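You operate a simulated robot arm through the tools that you are given. There is no shell and no other tool.

You run a simulated robot arm. Do the job below in one go: nothing can be reset, and whatever is moved stays where it is left.

TASK
Put the beige roll on the right bay of the core rack. Put the blue pad on the top of the grey cabinet away on the top of the blue chest. Fetch the thick brake pad marked "organic" from the top of the grey cabinet and stand it on the left bay of the core rack. Stack the 3.7 blue reel from the top of the green bench on top of the 1.3 blue reel. Take the copper strip marked "92" from the top of the green bench and leave it on the aluminium sheet on the top of the green bench. Put the 0.13 mm brown roll from the top of the green bench on the top of the right drive cabinet and the 0.25 mm brown roll on the top of the middle drive cabinet. Open the top drawer of the green bench. Any order will do. Set down upright: thick brake pad.

It is judged by the outcome, as a careful person would: the job done as asked, and still so three seconds after it is handed in. It fails if anything else is knocked over, pushed out of place, dropped, spilled or broken. Flat cloth is picked up by pressing the open fingertips on it (5 to 10 N) and closing them slowly along it; thin cloth reads only 2 to 8 mm in the jaws.

THE ROBOT
A 6-joint arm with a two-finger gripper on a trunk, on a base that moves. Base frame: it is fixed to the floor where the robot stands at the start and does not move with it; the origin is under the middle of the robot, x ahead of it, y to its left, z up. Units: m, degrees, N and s.
With the tool pointing down near the work surface it reaches from about 0.16 to 0.84 m from the robot's upright axis, wherever it stands. Its first joint turns from -166.0 to 166.0 degrees. Places, roughly: aluminium sheet [-3.5, -5, 0.75]; beige roll [2.75, -0.5, 0.75]; blue pad (6x9x4 cm) [1.1, 0.3, 1]; blue reel [-3.25, -5.25, 0.75]; brown roll [-3, -4.75, 0.75]; copper strip [-3, -5, 0.75]; left bay of the core rack (23x40 cm) [1.74, 0.18, 0.8]; right bay of the core rack [2.3, 0, 0.8]; thick brake pad [1.25, 0.5, 1]; top drawer of the green bench [-4.2, -4.3, 0.7]; top of the blue chest [-9, -3, 0.9]; top of the middle drive cabinet [-2.6, -0.2, 1.3]; top of the right drive cabinet [-1.3, -0.8, 1.3]. Payload 1.66 kg.
The TCP is the grasp point between the finger pads, 0.016 m short of the fingertips. In the tool frame z runs along the fingers and y along their closing line. The gripper opens to 0.111 m; its body begins 0.104 m behind the TCP.
Orientation is that of the tool frame in the base frame, as [roll, pitch, yaw] about the fixed x, y, z axes, in that order (R = Rz(yaw) Ry(pitch) Rx(roll)). With the fingers straight down and closing along the base's y, the tool's x points along the base's -x, its y along +y and its z along -z.

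THE INTERFACE
- The arm moves only by the tool move_arm. Its argument "increments" is a list of rows, each a list of 7 numbers: the shift along the tool's x, y, z in units of 50 mm (1.0 is 50 mm), then the turn, a rotation vector about the tool's x, y, z in units of 6 degrees (1.0 is 6 degrees), then the gripper command, from -1 (fully open) to 1 (shut), values between in proportion. In form: [[dx, dy, dz, wx, wy, wz, gripper], ...]. A call has 1 to 20 rows; each row shifts and turns the commanded pose from where the row before left it, along the tool's axes as they then stand. A call with a number of a shift or a turn outside -1 to 1 is refused whole. A row lasts 0.2 s, in which the tool goes at most 0.05 m and 8.6 degrees; a call with a longer step from one row to the next is refused whole, and so is a gripper value outside its range. A pose out of reach is approached as far as the arm can. The call stops where the force on the tool passes 40 N (or 10 N more than at its start, if that is more) or the arm is blocked; 0.2 s more then pass. The fingers move at their own pace (about 0.1698 m/s each) and stop on an object; they squeeze with about 32 N. The grip force told is the motor's: it shows also when the fingers shut on nothing. Time passes only in rows, and 0.2 s behind the last, so rows that do not move let the fingers close. It gives the time, the measured TCP pose, the force on the tool (base axes), the opening and the grip force at its end, in the units of the frame above (readings bear some noise), with the torque about the TCP (base axes, N m) and any sound that the robot's microphone picked up, and new pictures: "views" is both (left out), scene, wrist or none.
- Cameras (640 x 400 px; columns grow to the right, rows downward): "scene" is now at [0.0651, 0.1745, 1.5177]; the picture's right is [-0.19, -0.98, 0.00], its down [-0.60, 0.12, -0.79] and it looks along [0.78, -0.15, -0.61] (base axes); focal length 295 px, centre (320, 200). "wrist" rides on the gripper at [0.07, 0.014, -0.143] in the tool frame; the picture's right is [-0.19, 0.98, 0.00], its down [-0.87, -0.17, -0.47] and it looks along [-0.46, -0.09, 0.88] (tool axes); focal length 230 px, centre (320, 200).
- move_column(by): moves the trunk up (or, below 0, down) by that many m; the arm and the scene camera ride with it, the base frame stays. It gives what a move gives, with no picture.
- roll_base(legs): drives the robot by 1 to 6 legs, each [ahead, left, turn to the left] in m, m and degrees, along the robot's own axes; the way and the turn of a leg run together, so that a leg with both is an arc; at most 1.5 m and 180 degrees a leg. The arm and the cameras ride along, it lands a little off, and it stops where it bumps. It gives what a move gives, and a new picture of the scene camera.
- turn_head(pan, tilt): turns the head with the scene camera to pan (to the left, within 120 degrees either way) and tilt (down, from -29 to 69), counted from straight ahead of the robot. It gives what a move gives, and a new picture of the scene camera.
- point_at(camera, pixels): there is no depth. For up to 12 entries [column, row, z] of the newest picture of that camera ("zoom" is the newest enlarged one), the place [x, y] in the base frame at which the ray of that pixel passes the height z, good to about 0.002 m. It takes no simulated time.
- inspect(camera, box): a new picture of the part [left, top, right, bottom] of that camera's present view, enlarged. It takes no simulated time.
- sign_off(): hands the job in; it is judged then, once.

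Open the gripper and draw the arm clear of the work before you hand the job in, unless the task says otherwise.

The tools are called by a JSON object that holds its "op" and its "data". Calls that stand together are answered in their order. move_arm: Moves the arm, as the interface text tells. Its arguments: {"type":"object","properties":{"increments":{"type":"array","items":{"type":"array","items":{"type":"number"}}},"views":{"type":"string","enum":["both","scene","wrist","none"]}},"required":["increments"]} The other tools are called the same way: move_column (by) moves the trunk up or down; roll_base (legs) drives the base; turn_head (pan, tilt) turns the head that bears the scene camera; point_at (camera, pixels) gives the place at which the rays of pixels pass given heights; inspect (camera, box) takes an enlarged picture of a part of a camera's view; sign_off () hands the job in.

At the start:

```text
time_s: 0.0
tool_pos: [0.4463, -0.0316, 1.0602]
tcp_rot: [-180.0, -0.1, 179.9]
wrist_force: [0.1, 0.4, -0.1]
ft_torque: [0.0, -0.01, -0.03]
grip_width: 0.111
gripper_force: 0.1
trunk travel left (down, up): [-0.1, 0.49]
robot x, y, heading: [0.0028, -0.0011, -0.0]
head pan, tilt (commanded): [-11.1, 37.8]
```

scene: 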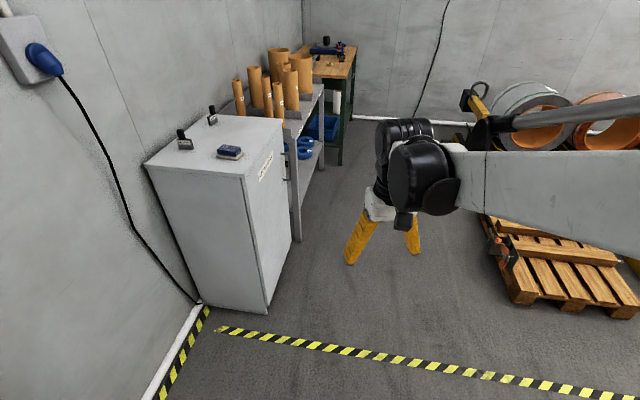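
wrist: 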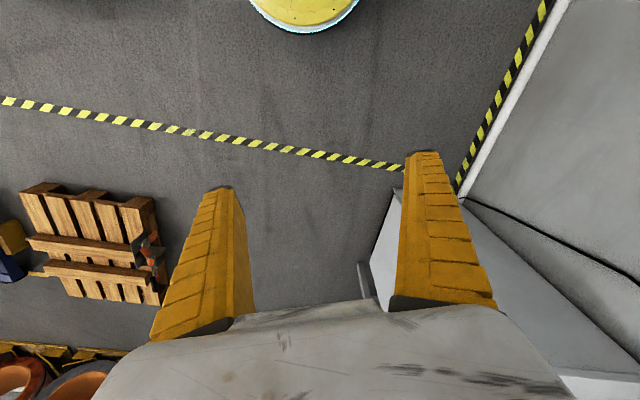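

The scene picture shows the grey cabinet with a blue pad at about (230,152), two small dark objects at (185,140) and (212,117), and the rack with cardboard cores behind. I enlarge these parts to see the labels.

{"op": "inspect", "data": {"camera": "scene", "box": [140, 80, 300, 180]}}

{"op": "inspect", "data": {"camera": "scene", "box": [220, 20, 380, 170]}}

```text
4.00 times, centred on (220, 130) of scene
```

zoom: 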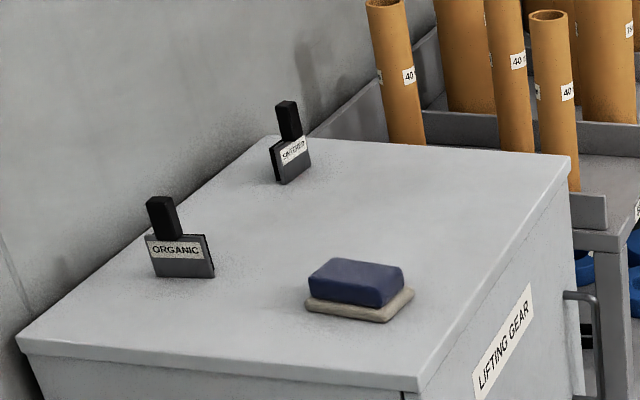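

```text
2.67 times, centred on (300, 95) of scene
```

zoom: 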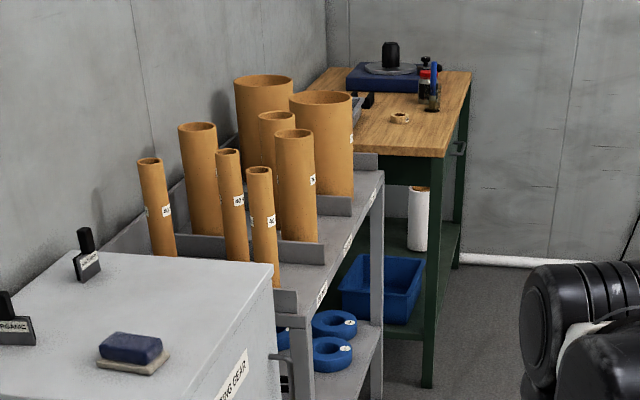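

I can read "ORGANIC" on the left pad, "SINTERED" on the back one. I measure places on the cabinet top and the rack by pixel rays.

{"op": "point_at", "data": {"camera": "scene", "pixels": [[185, 149, 0.97], [212, 125, 0.97], [230, 157, 0.97], [145, 166, 0.97], [245, 178, 0.97], [283, 120, 0.97], [209, 113, 0.97], [230, 157, 1.0], [295, 300, 0.0], [268, 312, 0.0]]}}

{"op": "turn_head", "data": {"pan": 10, "tilt": 30}}

```text
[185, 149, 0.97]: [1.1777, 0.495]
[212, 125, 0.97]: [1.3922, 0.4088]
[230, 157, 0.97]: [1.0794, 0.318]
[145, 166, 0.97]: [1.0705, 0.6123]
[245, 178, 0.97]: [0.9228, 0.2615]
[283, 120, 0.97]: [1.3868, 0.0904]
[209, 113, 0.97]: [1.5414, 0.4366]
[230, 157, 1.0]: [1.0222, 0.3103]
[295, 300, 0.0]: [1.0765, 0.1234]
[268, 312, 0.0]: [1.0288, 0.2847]
```

```text
time_s: 0.8
tool_pos: [0.4458, -0.0312, 1.0602]
tcp_rot: [-180.0, 0.0, 180.0]
wrist_force: [-1.0, -0.5, 1.2]
ft_torque: [0.05, 0.03, -0.02]
grip_width: 0.1109
gripper_force: 0.1
trunk travel left (down, up): [-0.1, 0.49]
robot x, y, heading: [-0.0004, 0.0004, -0.1]
head pan, tilt (commanded): [10.0, 30.0]
```

scene: 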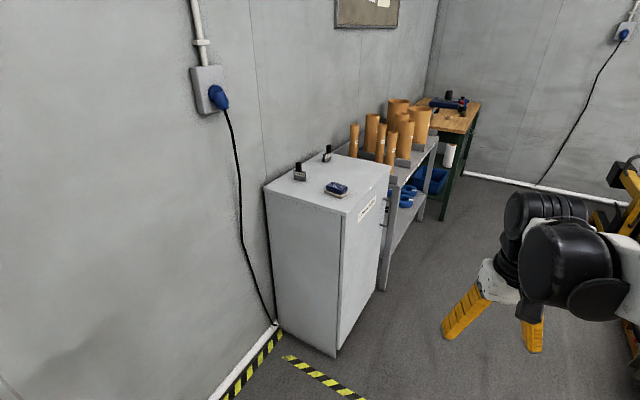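

The cabinet top seems to lie near z 0.90, with its front turned about -20 degrees. I look around the room before driving.

{"op": "turn_head", "data": {"pan": -40, "tilt": 25}}

{"op": "turn_head", "data": {"pan": -110, "tilt": 20}}

{"op": "turn_head", "data": {"pan": 110, "tilt": 20}}

```text
time_s: 2.0
tool_pos: [0.4474, -0.0317, 1.0601]
tcp_rot: [-180.0, 0.0, 180.0]
wrist_force: [0.4, 0.1, -1.2]
ft_torque: [0.0, 0.0, 0.01]
grip_width: 0.1111
gripper_force: 0.1
trunk travel left (down, up): [-0.1, 0.49]
robot x, y, heading: [0.0024, 0.0007, -0.0]
head pan, tilt (commanded): [-40.0, 25.0]
```

scene: 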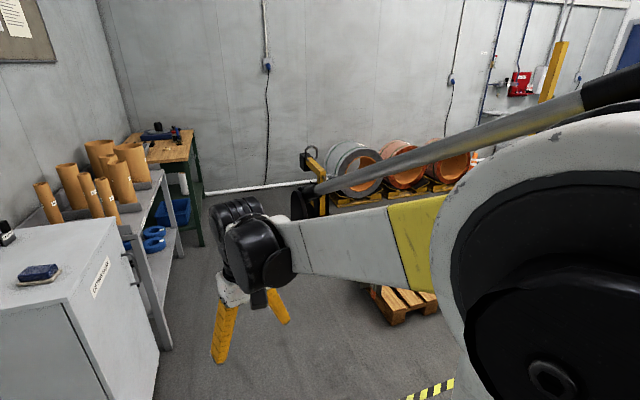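

```text
time_s: 3.4
tool_pos: [0.4458, -0.0308, 1.0595]
tcp_rot: [180.0, 0.0, 180.0]
wrist_force: [-0.1, -0.1, 0.0]
ft_torque: [0.0, -0.04, -0.03]
grip_width: 0.111
gripper_force: 0.0
trunk travel left (down, up): [-0.1, 0.49]
robot x, y, heading: [-0.0014, 0.004, 0.0]
head pan, tilt (commanded): [-110.0, 20.0]
```

scene: 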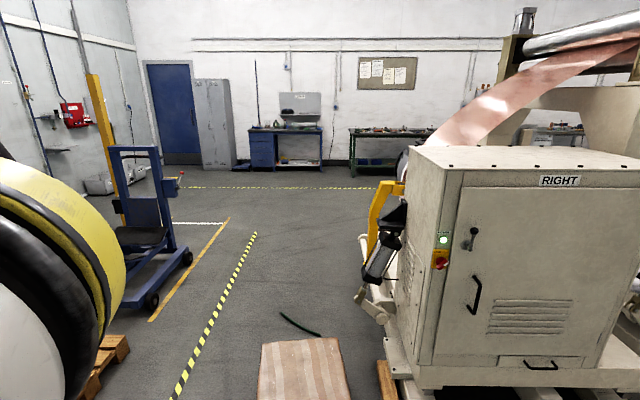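

```text
time_s: 6.6
tool_pos: [0.4458, -0.0317, 1.0593]
tcp_rot: [179.9, -0.1, -179.9]
wrist_force: [-0.9, -0.8, 0.3]
ft_torque: [-0.02, 0.0, 0.0]
grip_width: 0.1108
gripper_force: 0.1
trunk travel left (down, up): [-0.1, 0.49]
robot x, y, heading: [-0.0005, 0.0002, -0.2]
head pan, tilt (commanded): [110.0, 20.0]
```

scene: 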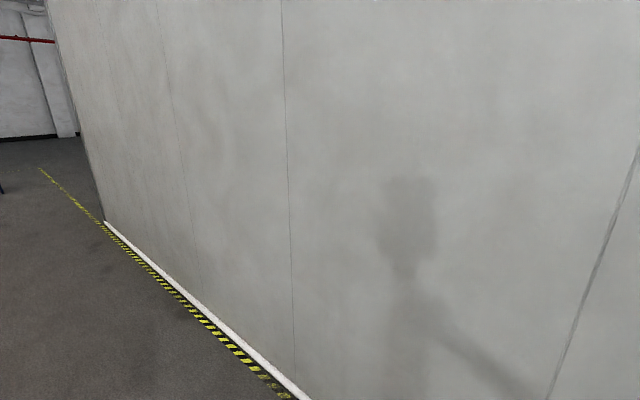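

The room is large; the drive cabinet RIGHT is behind to the right, the green bench far off. I look back ahead to measure the floor clearances before driving along the rack.

{"op": "turn_head", "data": {"pan": -11, "tilt": 55}}

{"op": "turn_head", "data": {"pan": -75, "tilt": 40}}

```text
time_s: 8.6
tool_pos: [0.4458, -0.0306, 1.0601]
tcp_rot: [180.0, 0.0, -180.0]
wrist_force: [0.6, -0.3, -0.2]
ft_torque: [0.06, 0.02, 0.01]
grip_width: 0.1108
gripper_force: 0.0
trunk travel left (down, up): [-0.1, 0.49]
robot x, y, heading: [0.0001, 0.0004, -0.2]
head pan, tilt (commanded): [-11.0, 55.0]
```

scene: 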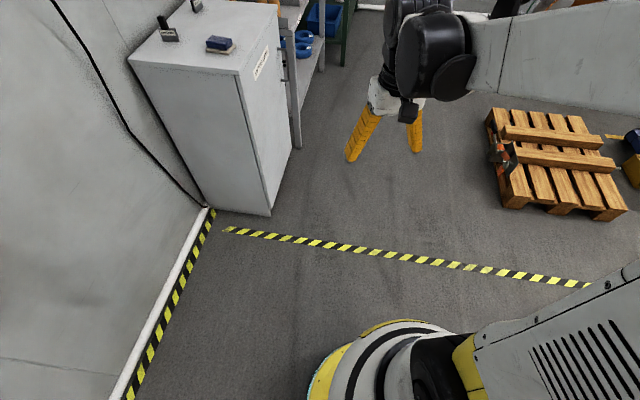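

```text
time_s: 9.9
tool_pos: [0.4474, -0.032, 1.0597]
tcp_rot: [180.0, 0.0, -180.0]
wrist_force: [-0.4, 0.8, 0.5]
ft_torque: [0.0, -0.03, 0.02]
grip_width: 0.1109
gripper_force: 0.1
trunk travel left (down, up): [-0.1, 0.49]
robot x, y, heading: [-0.0014, 0.0029, 0.1]
head pan, tilt (commanded): [-75.0, 40.0]
```

scene: 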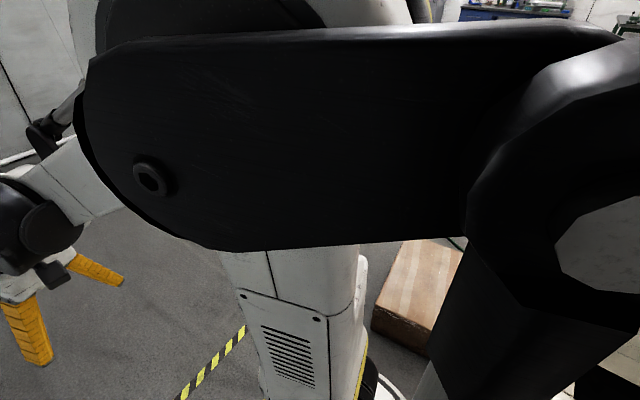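

The base shows as a yellow disc; I measure its radius and the pallet position by rays.

{"op": "turn_head", "data": {"pan": -11, "tilt": 60}}

{"op": "point_at", "data": {"camera": "wrist", "pixels": [[305, 32, 0.1], [305, 32, 0.25], [395, 188, 0.9], [160, 305, 0.0], [150, 200, 0.15], [20, 190, 0.15]]}}

```text
time_s: 11.3
tool_pos: [0.4473, -0.0314, 1.0593]
tcp_rot: [-180.0, 0.1, -179.9]
wrist_force: [-0.1, 0.2, 0.3]
ft_torque: [0.01, 0.02, 0.01]
grip_width: 0.1111
gripper_force: 0.1
trunk travel left (down, up): [-0.1, 0.49]
robot x, y, heading: [-0.0016, 0.0013, -0.1]
head pan, tilt (commanded): [-11.0, 60.0]
```

scene: 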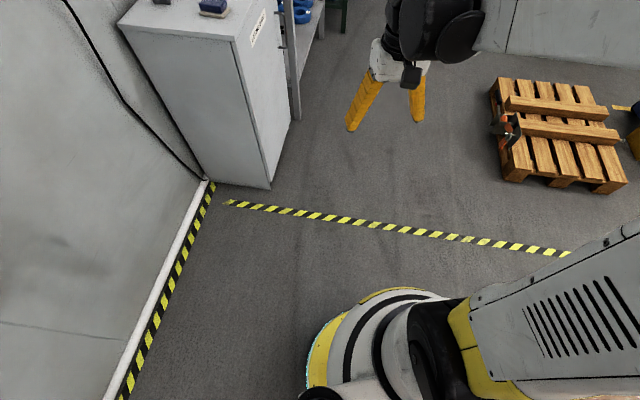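

```text
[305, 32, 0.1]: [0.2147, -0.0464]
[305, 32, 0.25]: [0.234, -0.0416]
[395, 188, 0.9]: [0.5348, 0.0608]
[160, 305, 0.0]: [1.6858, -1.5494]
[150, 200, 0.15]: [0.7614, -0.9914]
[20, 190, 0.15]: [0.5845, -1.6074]
```

{"op": "point_at", "data": {"camera": "scene", "pixels": [[505, 178, 0.0], [490, 85, 0.12], [600, 190, 0.0], [498, 125, 0.2], [271, 188, 0.0], [210, 178, 0.0], [297, 118, 0.0], [310, 365, 0.05], [385, 292, 0.1]]}}

```text
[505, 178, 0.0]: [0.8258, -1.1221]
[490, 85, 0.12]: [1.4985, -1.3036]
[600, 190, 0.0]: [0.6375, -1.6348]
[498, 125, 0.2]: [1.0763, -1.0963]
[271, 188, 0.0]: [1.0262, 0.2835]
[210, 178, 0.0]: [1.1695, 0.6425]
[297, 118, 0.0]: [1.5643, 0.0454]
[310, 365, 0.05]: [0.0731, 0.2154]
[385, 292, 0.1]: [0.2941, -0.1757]
```

The base disc is about 0.25 m in radius, and the way along the rack is about 1.3 m wide. I drive alongside the cabinet and rack, keeping my heading, and look left.

{"op": "roll_base", "data": {"legs": [[1.28, -0.36, 0]]}}

{"op": "turn_head", "data": {"pan": 65, "tilt": 40}}

```text
time_s: 17.9
tool_pos: [1.7163, -0.3786, 1.0594]
tcp_rot: [179.9, 0.0, -179.6]
wrist_force: [-0.7, -0.5, -0.4]
ft_torque: [-0.03, -0.01, -0.01]
grip_width: 0.1108
gripper_force: 0.0
trunk travel left (down, up): [-0.1, 0.49]
robot x, y, heading: [1.2684, -0.3513, 0.6]
head pan, tilt (commanded): [-11.0, 60.0]
```

scene: 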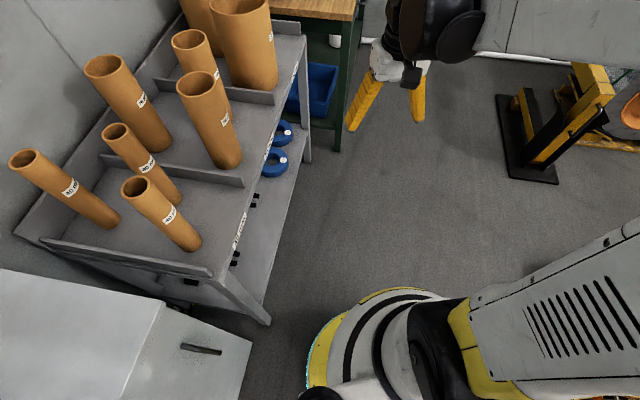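

```text
time_s: 19.4
tool_pos: [1.7162, -0.3766, 1.06]
tcp_rot: [180.0, -0.1, -179.5]
wrist_force: [0.1, -0.8, -0.2]
ft_torque: [-0.01, -0.01, -0.03]
grip_width: 0.111
gripper_force: 0.0
trunk travel left (down, up): [-0.1, 0.49]
robot x, y, heading: [1.2707, -0.35, 0.2]
head pan, tilt (commanded): [65.0, 40.0]
```

scene: 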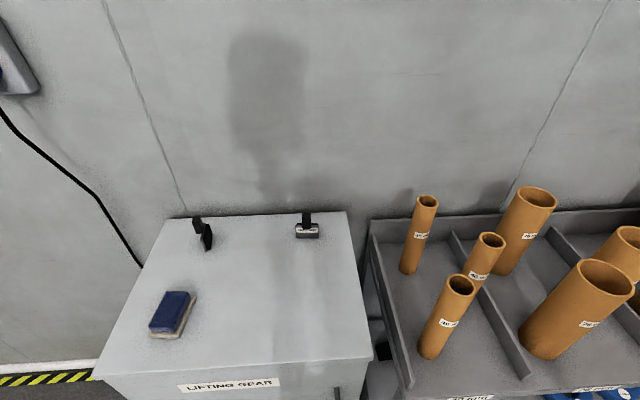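

Now the cabinet top and rack bays are clearly in view: organic pad at (203,233), sintered at (307,228), blue pad (172,313), left bay with three cores. I enlarge both.

{"op": "inspect", "data": {"camera": "scene", "box": [140, 200, 340, 345]}}

{"op": "inspect", "data": {"camera": "scene", "box": [360, 180, 640, 400]}}

{"op": "point_at", "data": {"camera": "scene", "pixels": [[205, 250, 0.9], [205, 250, 0.92], [307, 236, 0.9], [170, 335, 0.9], [182, 335, 0.9], [166, 218, 0.9], [346, 211, 0.9], [372, 357, 0.9], [98, 375, 0.9]]}}

```text
2.76 times, centred on (240, 272) of scene
```

zoom: 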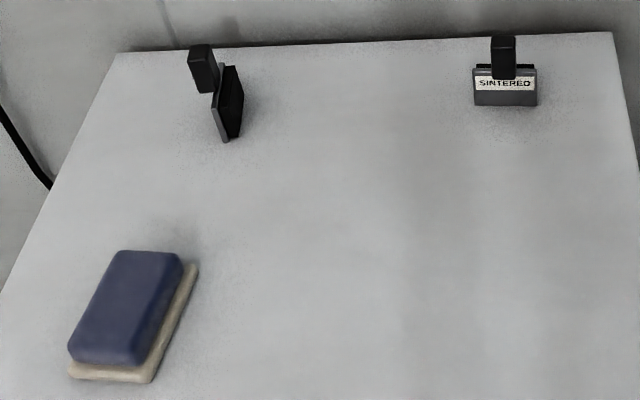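

```text
1.82 times, centred on (500, 290) of scene
```

zoom: 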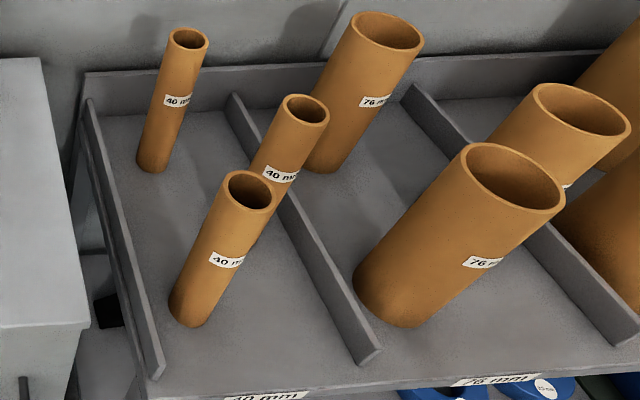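

```text
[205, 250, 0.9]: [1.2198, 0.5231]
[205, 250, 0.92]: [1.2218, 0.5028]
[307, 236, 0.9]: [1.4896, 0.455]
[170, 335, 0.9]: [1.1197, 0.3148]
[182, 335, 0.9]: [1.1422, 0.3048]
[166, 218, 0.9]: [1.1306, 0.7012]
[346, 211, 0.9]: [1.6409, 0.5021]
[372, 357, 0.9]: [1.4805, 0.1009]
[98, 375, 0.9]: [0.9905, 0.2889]
```

The cabinet top comes out at z≈0.92 (corners (1.00,0.27), (1.48,0.09), (1.63,0.48), (1.14,0.67)). I raise the trunk for clearance, move up to the cabinet and turn to face it.

{"op": "move_column", "data": {"by": 0.2}}

{"op": "roll_base", "data": {"legs": [[-0.01, 0.1, 0], [0, 0, 69]]}}

{"op": "turn_head", "data": {"pan": 10, "tilt": 50}}

```text
time_s: 21.6
tool_pos: [1.7167, -0.3775, 1.2596]
tcp_rot: [-180.0, 0.0, -179.7]
wrist_force: [0.6, 0.6, 1.0]
ft_torque: [0.02, 0.0, 0.03]
grip_width: 0.1109
gripper_force: 0.0
trunk travel left (down, up): [-0.3, 0.29]
robot x, y, heading: [1.2731, -0.3504, 0.6]
head pan, tilt (commanded): [65.0, 40.0]
```

```text
time_s: 25.7
tool_pos: [1.4392, 0.1608, 1.2585]
tcp_rot: [-180.0, 0.0, -109.8]
wrist_force: [0.6, -0.3, 0.9]
ft_torque: [0.02, 0.05, 0.0]
grip_width: 0.1107
gripper_force: 0.0
trunk travel left (down, up): [-0.3, 0.29]
robot x, y, heading: [1.2601, -0.244, 70.1]
head pan, tilt (commanded): [65.0, 40.0]
```

scene: 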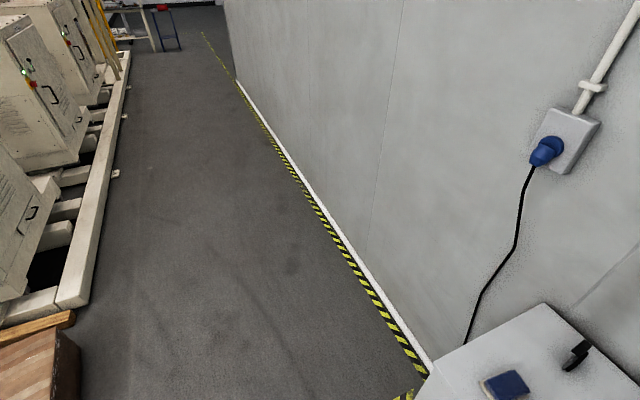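

```text
time_s: 27.0
tool_pos: [1.4397, 0.1612, 1.2589]
tcp_rot: [179.9, 0.0, -109.7]
wrist_force: [0.2, 0.1, -0.2]
ft_torque: [0.01, -0.04, 0.0]
grip_width: 0.1107
gripper_force: 0.0
trunk travel left (down, up): [-0.3, 0.29]
robot x, y, heading: [1.2616, -0.2482, 70.1]
head pan, tilt (commanded): [10.0, 50.0]
```

scene: 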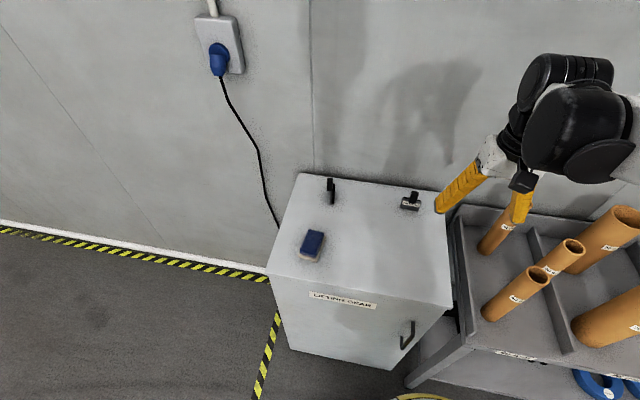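

The gripper hangs over the right rear of the cabinet. I move it at height toward the organic pad (332,190) for a wrist view.

{"op": "move_arm", "data": {"increments": [[0, 0.9, 0, 0, 0, 0, -1], [0, 0.9, 0, 0, 0, 0, -1], [0, 0.9, 0, 0, 0, 0, -1], [0, 0.9, 0, 0, 0, 0, -1], [-0.6, 0.7, 0, 0, 0, 0, -1], [-0.6, 0.7, 0.3, 0, 0, 0, -1], [-0.6, 0.7, 0.3, 0, 0, 0, -1], [-0.6, 0.6, 0.3, 0, 0, 0, -1], [-0.6, 0, 0.3, 0, 0, 0, -1], [-0.6, 0, 0.3, 0, 0, 0, -1], [-0.6, 0, 0.3, 0, 0, 0, -1]]}}

```text
time_s: 29.4
tool_pos: [1.2138, 0.4678, 1.1694]
tcp_rot: [-179.9, 0.0, -109.8]
wrist_force: [0.4, 0.3, 0.2]
ft_torque: [-0.04, 0.02, 0.04]
grip_width: 0.1112
gripper_force: 0.3
trunk travel left (down, up): [-0.3, 0.29]
robot x, y, heading: [1.2579, -0.2488, 70.0]
head pan, tilt (commanded): [10.0, 50.0]
```

scene: 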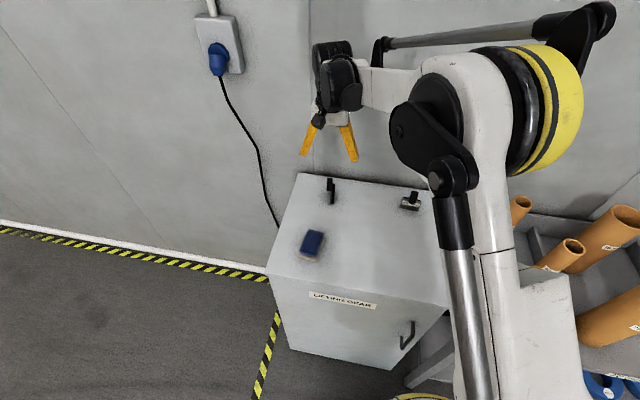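
wrist: 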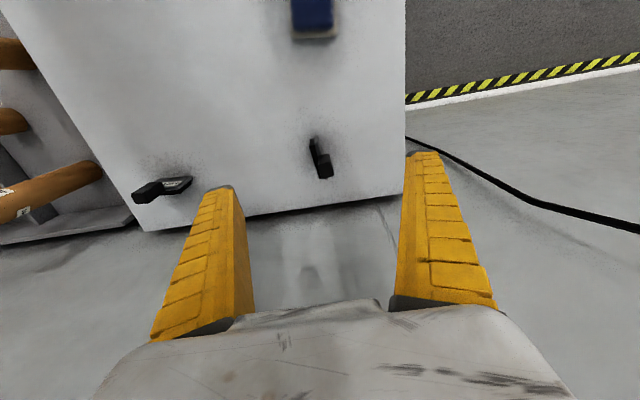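

The wrist view shows the organic pad at (320,160), close below. I enlarge it.

{"op": "inspect", "data": {"camera": "wrist", "box": [260, 110, 380, 200]}}

{"op": "inspect", "data": {"camera": "scene", "box": [280, 150, 440, 270]}}

{"op": "point_at", "data": {"camera": "wrist", "pixels": [[314, 140, 0.92], [320, 165, 0.92], [320, 165, 0.96], [325, 177, 1.0], [312, 20, 0.92]]}}

```text
4.44 times, centred on (320, 155) of wrist
```

zoom: 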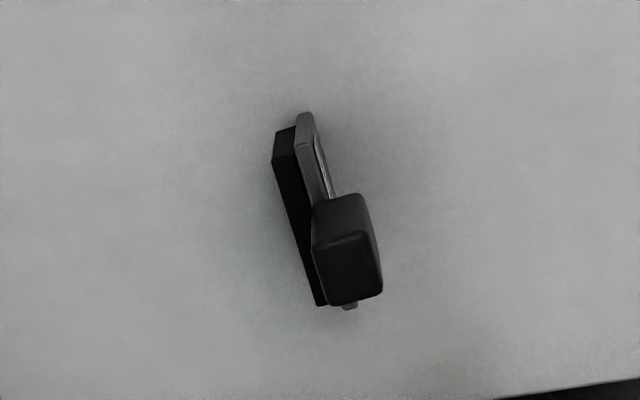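

```text
3.33 times, centred on (360, 210) of scene
```

zoom: 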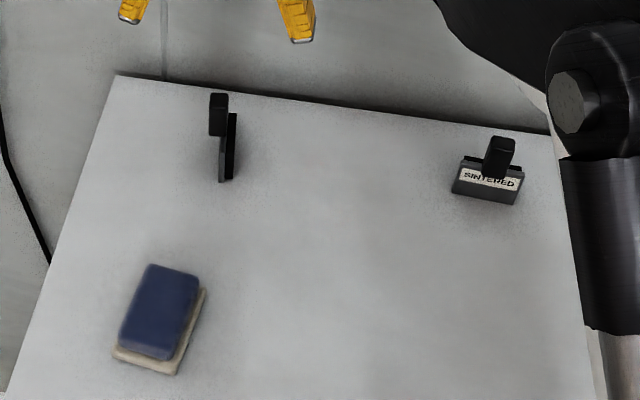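

```text
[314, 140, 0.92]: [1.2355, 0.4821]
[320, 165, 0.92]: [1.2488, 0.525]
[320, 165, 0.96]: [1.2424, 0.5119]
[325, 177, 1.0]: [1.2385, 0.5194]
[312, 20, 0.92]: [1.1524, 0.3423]
```

The pad is a two-layer plate on edge with a black handle block on top. I re-enlarge the wrist view and measure plate and handle points.

{"op": "inspect", "data": {"camera": "wrist", "box": [280, 120, 360, 190]}}

```text
5.71 times, centred on (320, 155) of wrist
```

zoom: 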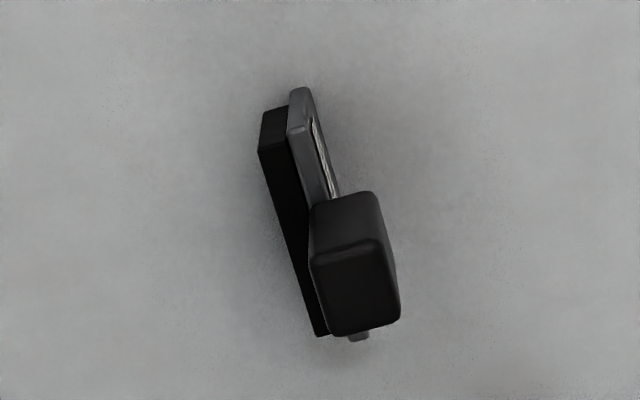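

{"op": "point_at", "data": {"camera": "wrist", "pixels": [[326.3, 170.4, 0.98], [326.3, 170.4, 1.0], [326.3, 170.4, 1.02], [326.3, 170.4, 1.04]]}}

{"op": "point_at", "data": {"camera": "scene", "pixels": [[329.7, 179.4, 0.98], [329.7, 179.4, 1.0], [329.7, 179.4, 1.02], [329.7, 179.4, 1.04]]}}

{"op": "point_at", "data": {"camera": "zoom", "pixels": [[312, 262, 1.01], [380, 240, 1.01], [399, 318, 1.01], [336, 334, 1.01], [265, 112, 0.92], [285, 107, 0.92], [308, 90, 0.92], [258, 150, 0.95], [288, 138, 0.95], [320, 336, 0.95], [333, 333, 0.95]]}}

```text
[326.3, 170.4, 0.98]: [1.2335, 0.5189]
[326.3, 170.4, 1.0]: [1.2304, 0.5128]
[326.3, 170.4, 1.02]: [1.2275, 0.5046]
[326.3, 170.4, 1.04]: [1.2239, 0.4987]
```

```text
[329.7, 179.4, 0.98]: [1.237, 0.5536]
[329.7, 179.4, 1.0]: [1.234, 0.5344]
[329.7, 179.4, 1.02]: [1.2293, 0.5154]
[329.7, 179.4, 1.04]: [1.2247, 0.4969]
```

```text
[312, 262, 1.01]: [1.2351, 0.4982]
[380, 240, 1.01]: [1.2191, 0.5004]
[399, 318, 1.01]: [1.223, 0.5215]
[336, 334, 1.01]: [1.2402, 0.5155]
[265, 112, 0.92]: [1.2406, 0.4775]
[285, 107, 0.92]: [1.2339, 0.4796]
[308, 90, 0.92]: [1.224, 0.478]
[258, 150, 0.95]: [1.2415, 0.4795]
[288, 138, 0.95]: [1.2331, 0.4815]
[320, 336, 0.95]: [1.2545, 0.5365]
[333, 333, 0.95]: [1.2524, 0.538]
```

{"op": "point_at", "data": {"camera": "scene", "pixels": [[334.5, 183.9, 0.95], [334.5, 183.9, 0.97], [334.5, 183.9, 0.98], [326.7, 204.6, 0.92], [328, 190.5, 0.97], [328, 190.5, 0.99]]}}

{"op": "point_at", "data": {"camera": "zoom", "pixels": [[320, 336, 0.97], [310, 205, 0.97], [375, 192, 0.97], [310, 205, 0.99], [375, 192, 0.99], [298, 132, 0.96], [298, 132, 0.97]]}}

```text
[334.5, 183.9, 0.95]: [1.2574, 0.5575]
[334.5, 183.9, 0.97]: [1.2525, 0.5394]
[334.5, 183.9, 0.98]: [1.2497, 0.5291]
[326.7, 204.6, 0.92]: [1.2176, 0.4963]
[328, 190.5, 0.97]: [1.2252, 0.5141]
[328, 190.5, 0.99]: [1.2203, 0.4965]
```

```text
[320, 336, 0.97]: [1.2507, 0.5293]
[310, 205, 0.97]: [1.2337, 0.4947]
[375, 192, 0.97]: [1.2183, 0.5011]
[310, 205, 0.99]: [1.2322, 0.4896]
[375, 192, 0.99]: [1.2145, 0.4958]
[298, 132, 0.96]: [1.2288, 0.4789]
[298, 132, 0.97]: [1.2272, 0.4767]
```

Triangulating gives the handle top at z≈1.037, centre (1.2247,0.4998), plate normal about 166.7°. I turn the tool to match, centre over the handle and descend partway to check.

{"op": "move_arm", "data": {"increments": [[0, 0, 0, 0, 0, -1, -1], [-0.67, -0.065, 0, 0, 0, -0.08, -1], [0, 0, 0.8, 0, 0, 0, -1], [0, 0, 0.8, 0, 0, 0, -1], [0, 0, 0, 0, 0, 0, -1]]}}

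```text
time_s: 30.6
tool_pos: [1.2255, 0.4954, 1.0906]
tcp_rot: [180.0, -0.1, -103.3]
wrist_force: [0.3, 0.2, 0.5]
ft_torque: [0.01, -0.02, 0.01]
grip_width: 0.1106
gripper_force: 0.1
trunk travel left (down, up): [-0.3, 0.29]
robot x, y, heading: [1.2652, -0.2509, 70.2]
head pan, tilt (commanded): [10.0, 50.0]
```

scene: 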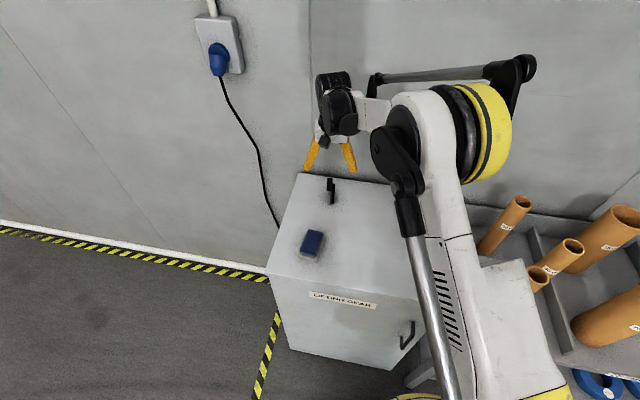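
wrist: 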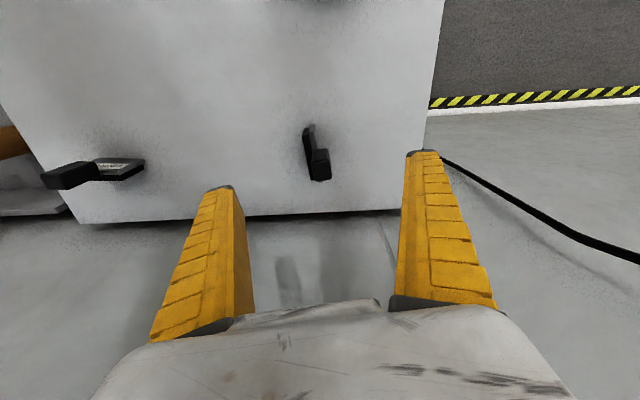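

{"op": "inspect", "data": {"camera": "wrist", "box": [280, 115, 360, 190]}}

```text
5.33 times, centred on (320, 152) of wrist
```

zoom: 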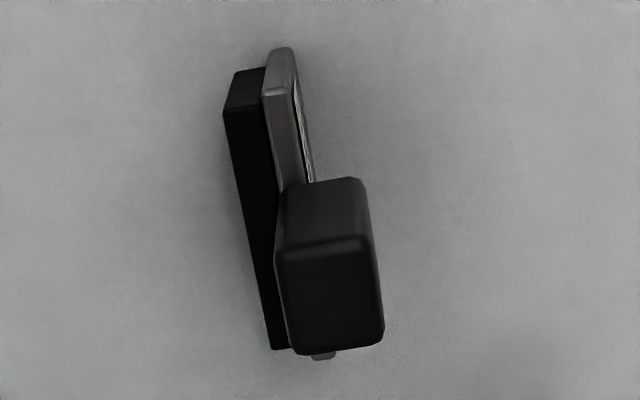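

Handle top centre at wrist (322,170) sits on the tool axis and its edges align with the jaws. I descend to z≈1.012 and close on the handle.

{"op": "move_arm", "data": {"increments": [[-0.05, 0.02, 0.8, 0, 0, 0, -1], [0, 0, 0.77, 0, 0, 0, -1], [0, 0, 0, 0, 0, 0, -1], [0, 0, 0, 0, 0, 0, 0.2], [0, 0, 0, 0, 0, 0, 0.6], [0, 0, 0, 0, 0, 0, 1], [0, 0, 0, 0, 0, 0, 1], [0, 0, 0, 0, 0, 0, 1]]}}

```text
time_s: 32.4
tool_pos: [1.2268, 0.4995, 1.0115]
tcp_rot: [180.0, 0.0, -103.3]
wrist_force: [0.5, 0.9, 6.1]
ft_torque: [-0.14, -0.02, 0.0]
grip_width: 0.0144
gripper_force: 31.9
trunk travel left (down, up): [-0.3, 0.29]
robot x, y, heading: [1.2608, -0.2508, 70.4]
head pan, tilt (commanded): [10.0, 50.0]
```

scene: 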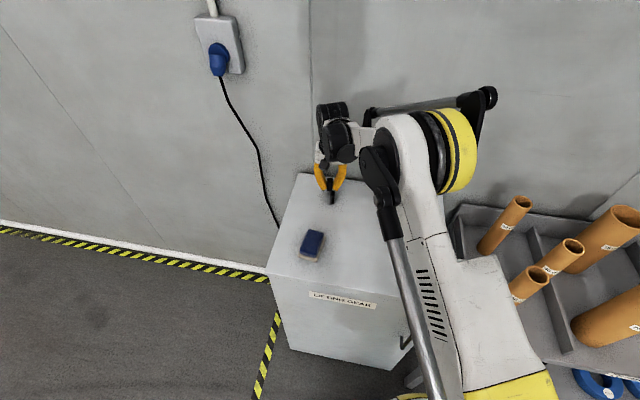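
wrist: 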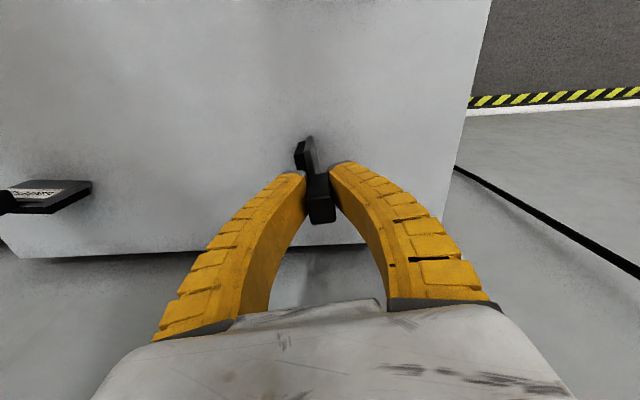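

The handle is gripped (width 14.4 mm, 32 N). I lift it straight up.

{"op": "move_arm", "data": {"increments": [[0, 0, -0.4, 0, 0, 0, 1], [0, 0, -0.8, 0, 0, 0, 1], [0, 0, -0.9, 0, 0, 0, 1], [0, 0, -0.9, 0, 0, 0, 1], [0, 0, -0.9, 0, 0, 0, 1], [0, 0, -0.9, 0, 0, 0, 1], [0.8, 0, -0.3, 0, 0, 0, 1], [0.8, 0, 0, 0, 0, 0, 1], [0.8, 0, 0, 0, 0, 0, 1], [0.8, 0, 0, 0, 0, 0, 1], [0.8, 0, 0, 0, 0, 0, 1], [0.8, 0, 0, 0, 0, 0, 1]]}}

```text
time_s: 35.0
tool_pos: [1.1662, 0.2662, 1.2667]
tcp_rot: [180.0, 0.1, -103.3]
wrist_force: [0.0, -0.5, -1.8]
ft_torque: [0.01, 0.02, 0.04]
grip_width: 0.0119
gripper_force: 32.3
trunk travel left (down, up): [-0.3, 0.29]
robot x, y, heading: [1.2624, -0.2511, 70.1]
head pan, tilt (commanded): [10.0, 50.0]
```

scene: 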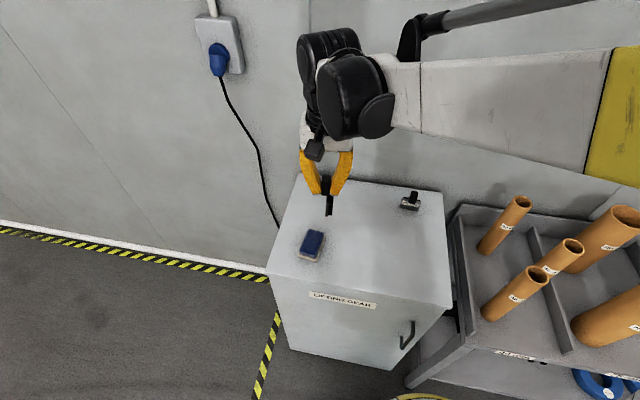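
wrist: 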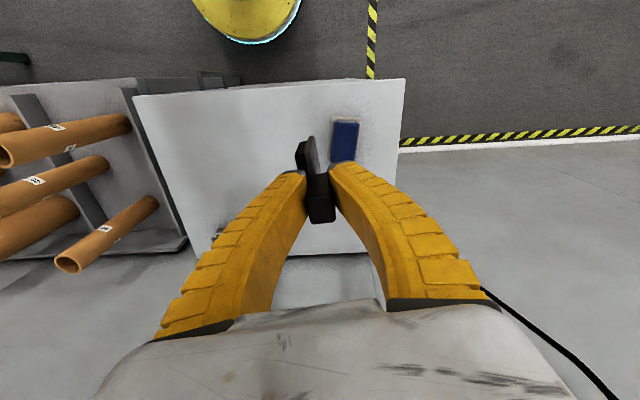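

The pad is held and lifted. I turn the head toward the rack to measure the left bay and its free floor.

{"op": "turn_head", "data": {"pan": -18, "tilt": 50}}

{"op": "inspect", "data": {"camera": "scene", "box": [180, 150, 500, 350]}}

```text
time_s: 35.9
tool_pos: [1.1665, 0.269, 1.2652]
tcp_rot: [179.9, -0.1, -103.3]
wrist_force: [-1.0, 0.4, -1.9]
ft_torque: [0.01, 0.01, 0.02]
grip_width: 0.0117
gripper_force: 31.7
trunk travel left (down, up): [-0.3, 0.29]
robot x, y, heading: [1.2595, -0.2469, 70.0]
head pan, tilt (commanded): [-18.0, 50.0]
```

scene: 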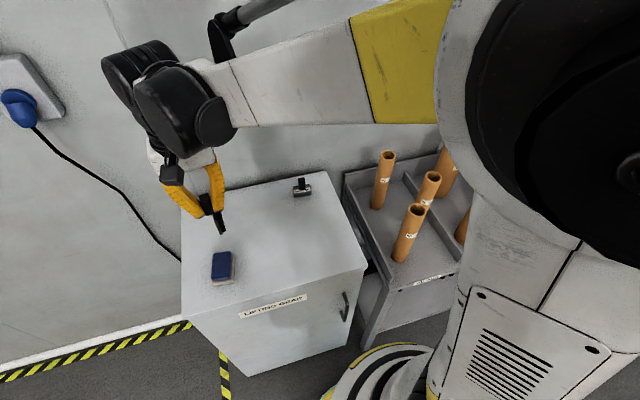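

```text
2.00 times, centred on (340, 250) of scene
```

zoom: 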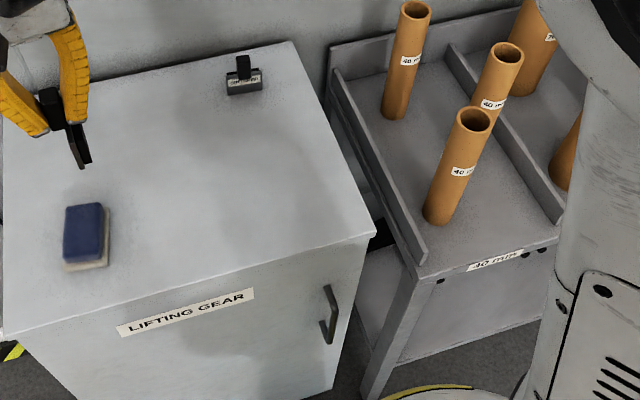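

{"op": "point_at", "data": {"camera": "zoom", "pixels": [[424, 272, 0.8], [424, 272, 0.76], [562, 236, 0.8], [336, 75, 0.8], [395, 113, 0.8], [395, 113, 0.76], [438, 215, 0.8], [438, 215, 0.76], [555, 218, 0.8], [455, 75, 0.8], [428, 250, 0.8], [512, 140, 0.8]]}}

{"op": "inspect", "data": {"camera": "wrist", "box": [0, 60, 240, 290]}}

```text
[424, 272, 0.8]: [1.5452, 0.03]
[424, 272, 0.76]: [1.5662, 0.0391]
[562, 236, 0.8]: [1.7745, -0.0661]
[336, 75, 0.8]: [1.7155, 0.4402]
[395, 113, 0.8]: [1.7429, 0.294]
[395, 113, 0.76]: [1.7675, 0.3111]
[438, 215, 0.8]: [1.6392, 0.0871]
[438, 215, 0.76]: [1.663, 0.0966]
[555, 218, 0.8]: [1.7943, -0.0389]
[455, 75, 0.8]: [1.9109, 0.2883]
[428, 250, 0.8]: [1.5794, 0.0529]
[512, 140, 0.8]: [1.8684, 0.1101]
```

```text
1.74 times, centred on (120, 175) of wrist
```

zoom: 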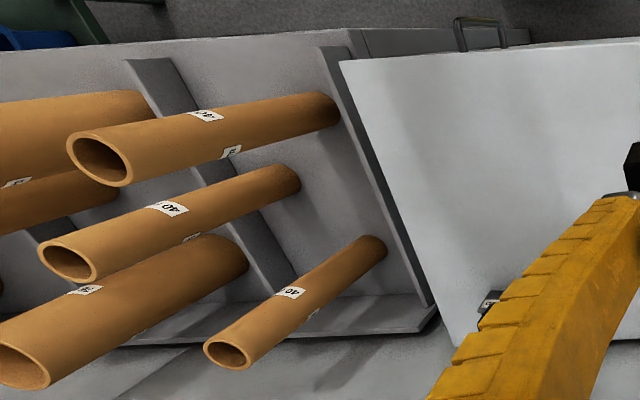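

{"op": "point_at", "data": {"camera": "zoom", "pixels": [[349, 30, 0.8], [349, 30, 0.76], [327, 110, 0.8], [327, 110, 0.76], [287, 180, 0.8], [287, 180, 0.76], [373, 247, 0.8], [373, 247, 0.76], [422, 305, 0.8], [298, 275, 0.8], [166, 62, 0.8], [322, 52, 0.8]]}}

```text
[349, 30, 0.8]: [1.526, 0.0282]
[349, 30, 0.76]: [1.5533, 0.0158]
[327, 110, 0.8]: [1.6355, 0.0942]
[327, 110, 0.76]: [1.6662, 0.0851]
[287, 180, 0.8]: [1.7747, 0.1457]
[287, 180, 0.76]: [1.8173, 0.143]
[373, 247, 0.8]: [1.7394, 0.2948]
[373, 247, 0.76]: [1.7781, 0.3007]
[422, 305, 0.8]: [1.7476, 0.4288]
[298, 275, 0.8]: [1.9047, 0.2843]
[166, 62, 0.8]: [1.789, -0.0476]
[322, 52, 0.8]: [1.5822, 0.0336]
```

Both views agree on shelf z≈0.80: cores stand at about (1.637,0.090), (1.775,0.146) and (1.741,0.294). I check the cores' heights before choosing a spot.

{"op": "point_at", "data": {"camera": "zoom", "pixels": [[100, 160, 1.0], [100, 160, 1.05], [100, 160, 1.1], [68, 263, 1.0], [68, 263, 1.05], [68, 263, 1.1], [228, 355, 1.0], [228, 355, 1.05]]}}

```text
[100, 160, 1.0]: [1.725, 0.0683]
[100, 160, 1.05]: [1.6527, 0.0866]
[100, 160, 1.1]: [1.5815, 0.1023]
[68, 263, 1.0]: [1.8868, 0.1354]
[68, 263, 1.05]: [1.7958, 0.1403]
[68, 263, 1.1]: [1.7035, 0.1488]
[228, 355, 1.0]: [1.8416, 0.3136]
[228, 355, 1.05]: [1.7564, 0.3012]
```

Core tops are at z≈1.06. I choose the free front-right part of the left bay, about (1.739,0.020), clear of all three cores, and carry the pad there at height, squared to the rack.

{"op": "move_arm", "data": {"increments": [[0, 0, 0, 0, 0, 0.65, 1], [0, 0, 0, 0, 0, 0.6, 1], [0.046, -0.958, 0, 0, 0, 0, 1], [0.046, -0.958, 0, 0, 0, 0, 1], [0.046, -0.958, 0, 0, 0, 0, 1], [0.046, -0.958, 0, 0, 0, 0, 1], [0.046, -0.958, 0, 0, 0, 0, 1], [0.046, -0.958, 0, 0, 0, 0, 1], [0.046, -0.958, 0, 0, 0, 0, 1], [0.046, -0.958, 0, 0, 0, 0, 1], [0.046, -0.958, 0, 0, 0, 0, 1], [0.046, -0.958, 0, 0, 0, 0, 1], [0.046, -0.958, 0, 0, 0, 0, 1], [0.046, -0.958, 0, 0, 0, 0, 1], [0.046, -0.958, 0, 0, 0, 0, 1], [0, 0, 0, 0, 0, 0, 1]]}}

```text
time_s: 39.3
tool_pos: [1.7407, 0.0175, 1.2663]
tcp_rot: [179.9, 0.0, -110.9]
wrist_force: [-0.4, -0.9, -1.0]
ft_torque: [-0.04, 0.01, 0.0]
grip_width: 0.0105
gripper_force: 32.0
trunk travel left (down, up): [-0.3, 0.29]
robot x, y, heading: [1.2587, -0.2493, 70.5]
head pan, tilt (commanded): [-18.0, 50.0]
```

scene: 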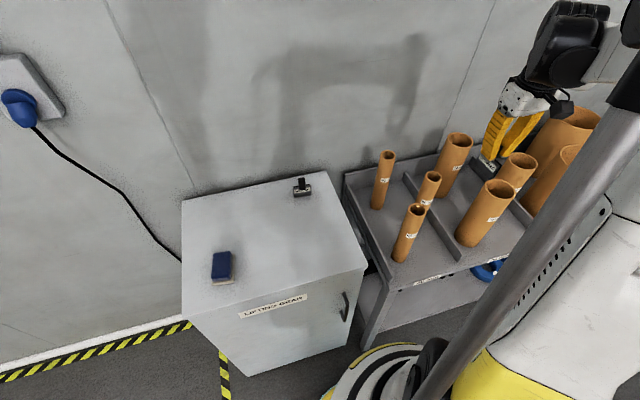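
wrist: 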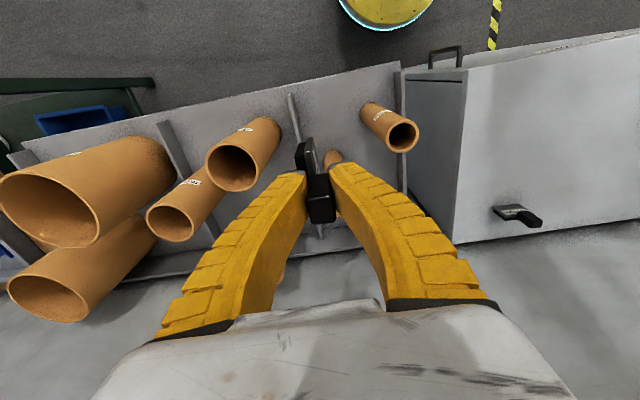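

The pad hangs above the chosen spot. I check the distance of the neighbouring 76 mm core (ring at (232,168)) and core A (ring (402,137)) from the gripper's path.

{"op": "point_at", "data": {"camera": "wrist", "pixels": [[232, 168, 1.06], [232, 168, 1.1], [256, 155, 1.06], [207, 170, 1.06], [402, 137, 1.06], [387, 137, 1.06], [320, 110, 0.8], [270, 125, 0.8], [293, 100, 0.83]]}}

{"op": "inspect", "data": {"camera": "wrist", "box": [180, 80, 440, 240]}}

```text
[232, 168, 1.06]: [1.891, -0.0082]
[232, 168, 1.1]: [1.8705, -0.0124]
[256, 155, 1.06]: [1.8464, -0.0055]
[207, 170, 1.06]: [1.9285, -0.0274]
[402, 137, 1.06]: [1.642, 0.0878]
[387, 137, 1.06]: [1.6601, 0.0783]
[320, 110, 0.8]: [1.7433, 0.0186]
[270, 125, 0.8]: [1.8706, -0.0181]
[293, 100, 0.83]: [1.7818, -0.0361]
```

```text
2.46 times, centred on (310, 160) of wrist
```

zoom: 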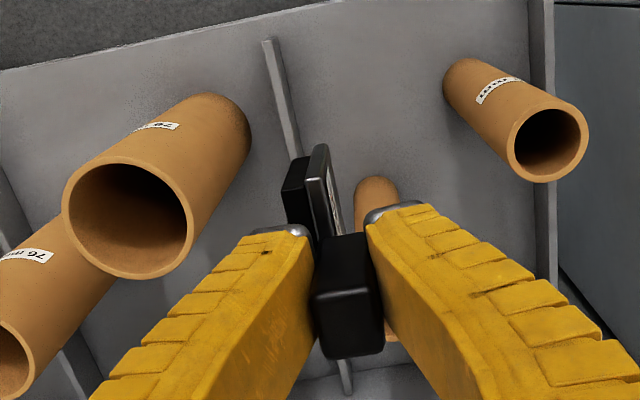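

Clearances to both neighbouring cores are about 0.097 m from the tool axis, enough for the palm. I lower most of the way.

{"op": "move_arm", "data": {"increments": [[0, 0, 0.9, 0, 0, 0, 1], [0, 0, 0.9, 0, 0, 0, 1], [0, 0, 0.9, 0, 0, 0, 1], [0, 0, 0.9, 0, 0, 0, 1], [0, 0, 0.9, 0, 0, 0, 1], [0, 0, 0.9, 0, 0, 0, 1], [0, 0, 0.9, 0, 0, 0, 1], [0, 0, 0, 0, 0, 0, 1]]}}

```text
time_s: 41.1
tool_pos: [1.7392, 0.0195, 0.952]
tcp_rot: [-180.0, -0.1, -110.8]
wrist_force: [-0.1, -0.2, -1.8]
ft_torque: [0.0, 0.02, -0.01]
grip_width: 0.0101
gripper_force: 31.7
trunk travel left (down, up): [-0.3, 0.29]
robot x, y, heading: [1.2567, -0.2492, 70.0]
head pan, tilt (commanded): [-18.0, 50.0]
```

scene: 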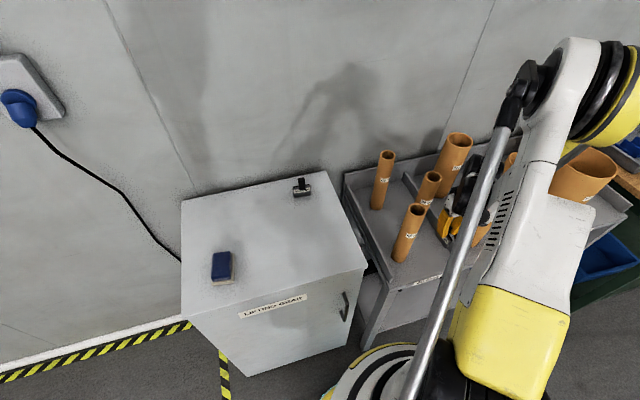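
wrist: 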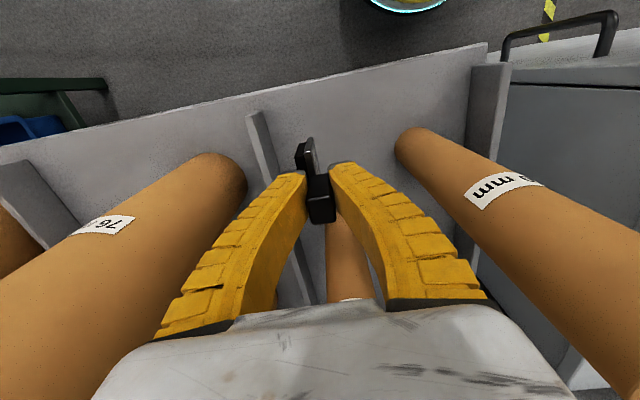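

All is clear; I lower to just above the shelf.

{"op": "move_arm", "data": {"increments": [[0, 0, 0.6, 0, 0, 0, 1], [0, 0, 0.46, 0, 0, 0, 1], [0, 0, 0, 0, 0, 0, 1]], "views": "wrist"}}

{"op": "move_arm", "data": {"increments": [[0, 0, 0.06, 0, 0, 0, 1], [0, 0, 0.06, 0, 0, 0, 1], [0, 0, 0, 0, 0, 0, 1]], "views": "none"}}

```text
time_s: 41.9
tool_pos: [1.741, 0.0193, 0.897]
tcp_rot: [-180.0, -0.1, -110.8]
wrist_force: [-0.1, -0.6, -2.1]
ft_torque: [-0.02, 0.07, -0.02]
grip_width: 0.0104
gripper_force: 32.2
trunk travel left (down, up): [-0.3, 0.29]
robot x, y, heading: [1.258, -0.249, 70.3]
head pan, tilt (commanded): [-18.0, 50.0]
```

wrist: 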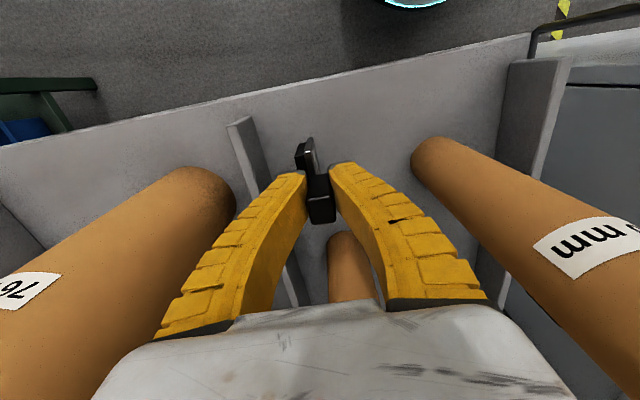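

```text
time_s: 42.7
tool_pos: [1.7409, 0.0175, 0.89]
tcp_rot: [180.0, -0.1, -110.8]
wrist_force: [0.1, -0.1, -1.4]
ft_torque: [0.0, 0.02, 0.01]
grip_width: 0.0101
gripper_force: 31.5
trunk travel left (down, up): [-0.3, 0.29]
robot x, y, heading: [1.2584, -0.2468, 70.1]
head pan, tilt (commanded): [-18.0, 50.0]
```

No contact yet at z 0.890; I keep lowering in small steps.

{"op": "move_arm", "data": {"increments": [[0, 0, 0.05, 0, 0, 0, 1], [0, 0, 0.05, 0, 0, 0, 1], [0, 0, 0, 0, 0, 0, 1]], "views": "none"}}

{"op": "move_arm", "data": {"increments": [[0, 0, 0.04, 0, 0, 0, 1], [0, 0, 0.04, 0, 0, 0, 1], [0, 0, 0, 0, 0, 0, 1]], "views": "wrist"}}

```text
time_s: 43.5
tool_pos: [1.7413, 0.0166, 0.8854]
tcp_rot: [180.0, 0.0, -110.8]
wrist_force: [0.0, 0.2, -2.3]
ft_torque: [0.02, 0.05, 0.0]
grip_width: 0.0103
gripper_force: 32.0
trunk travel left (down, up): [-0.3, 0.29]
robot x, y, heading: [1.2621, -0.2453, 70.5]
head pan, tilt (commanded): [-18.0, 50.0]
```

```text
time_s: 44.3
tool_pos: [1.7408, 0.0184, 0.8814]
tcp_rot: [-180.0, -0.1, -110.8]
wrist_force: [0.9, -0.3, -1.5]
ft_torque: [0.03, 0.0, 0.04]
grip_width: 0.0103
gripper_force: 32.1
trunk travel left (down, up): [-0.3, 0.29]
robot x, y, heading: [1.2602, -0.2461, 70.2]
head pan, tilt (commanded): [-18.0, 50.0]
```

wrist: 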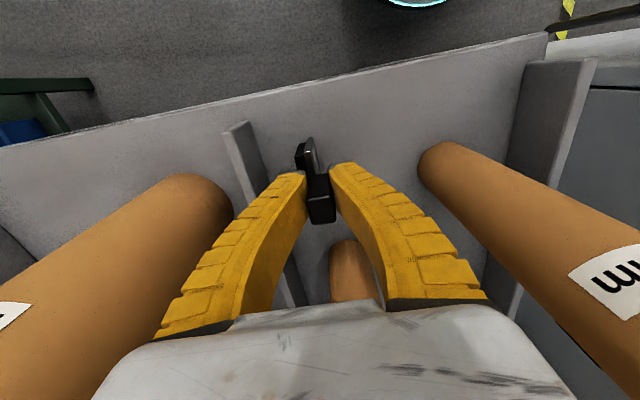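

{"op": "inspect", "data": {"camera": "wrist", "box": [260, 110, 380, 240]}}

{"op": "move_arm", "data": {"increments": [[0, 0, 0.05, 0, 0, 0, 1], [0, 0, 0.05, 0, 0, 0, 1], [0, 0, 0, 0, 0, 0, 1]], "views": "none"}}

```text
3.08 times, centred on (320, 175) of wrist
```

zoom: 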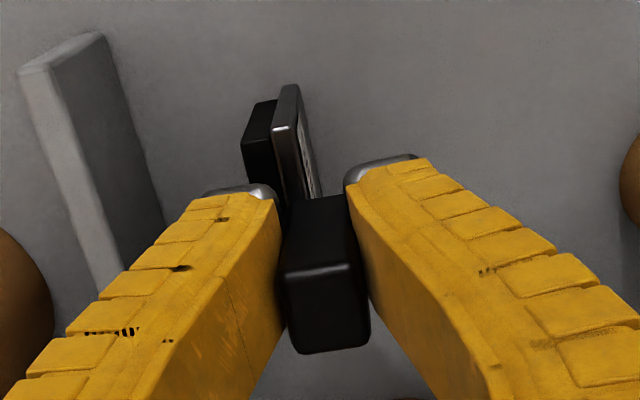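

```text
time_s: 45.1
tool_pos: [1.7408, 0.0169, 0.8764]
tcp_rot: [180.0, 0.1, -110.7]
wrist_force: [0.1, -0.3, -2.0]
ft_torque: [-0.02, 0.02, 0.03]
grip_width: 0.0104
gripper_force: 32.2
trunk travel left (down, up): [-0.3, 0.29]
robot x, y, heading: [1.261, -0.2488, 70.6]
head pan, tilt (commanded): [-18.0, 50.0]
```

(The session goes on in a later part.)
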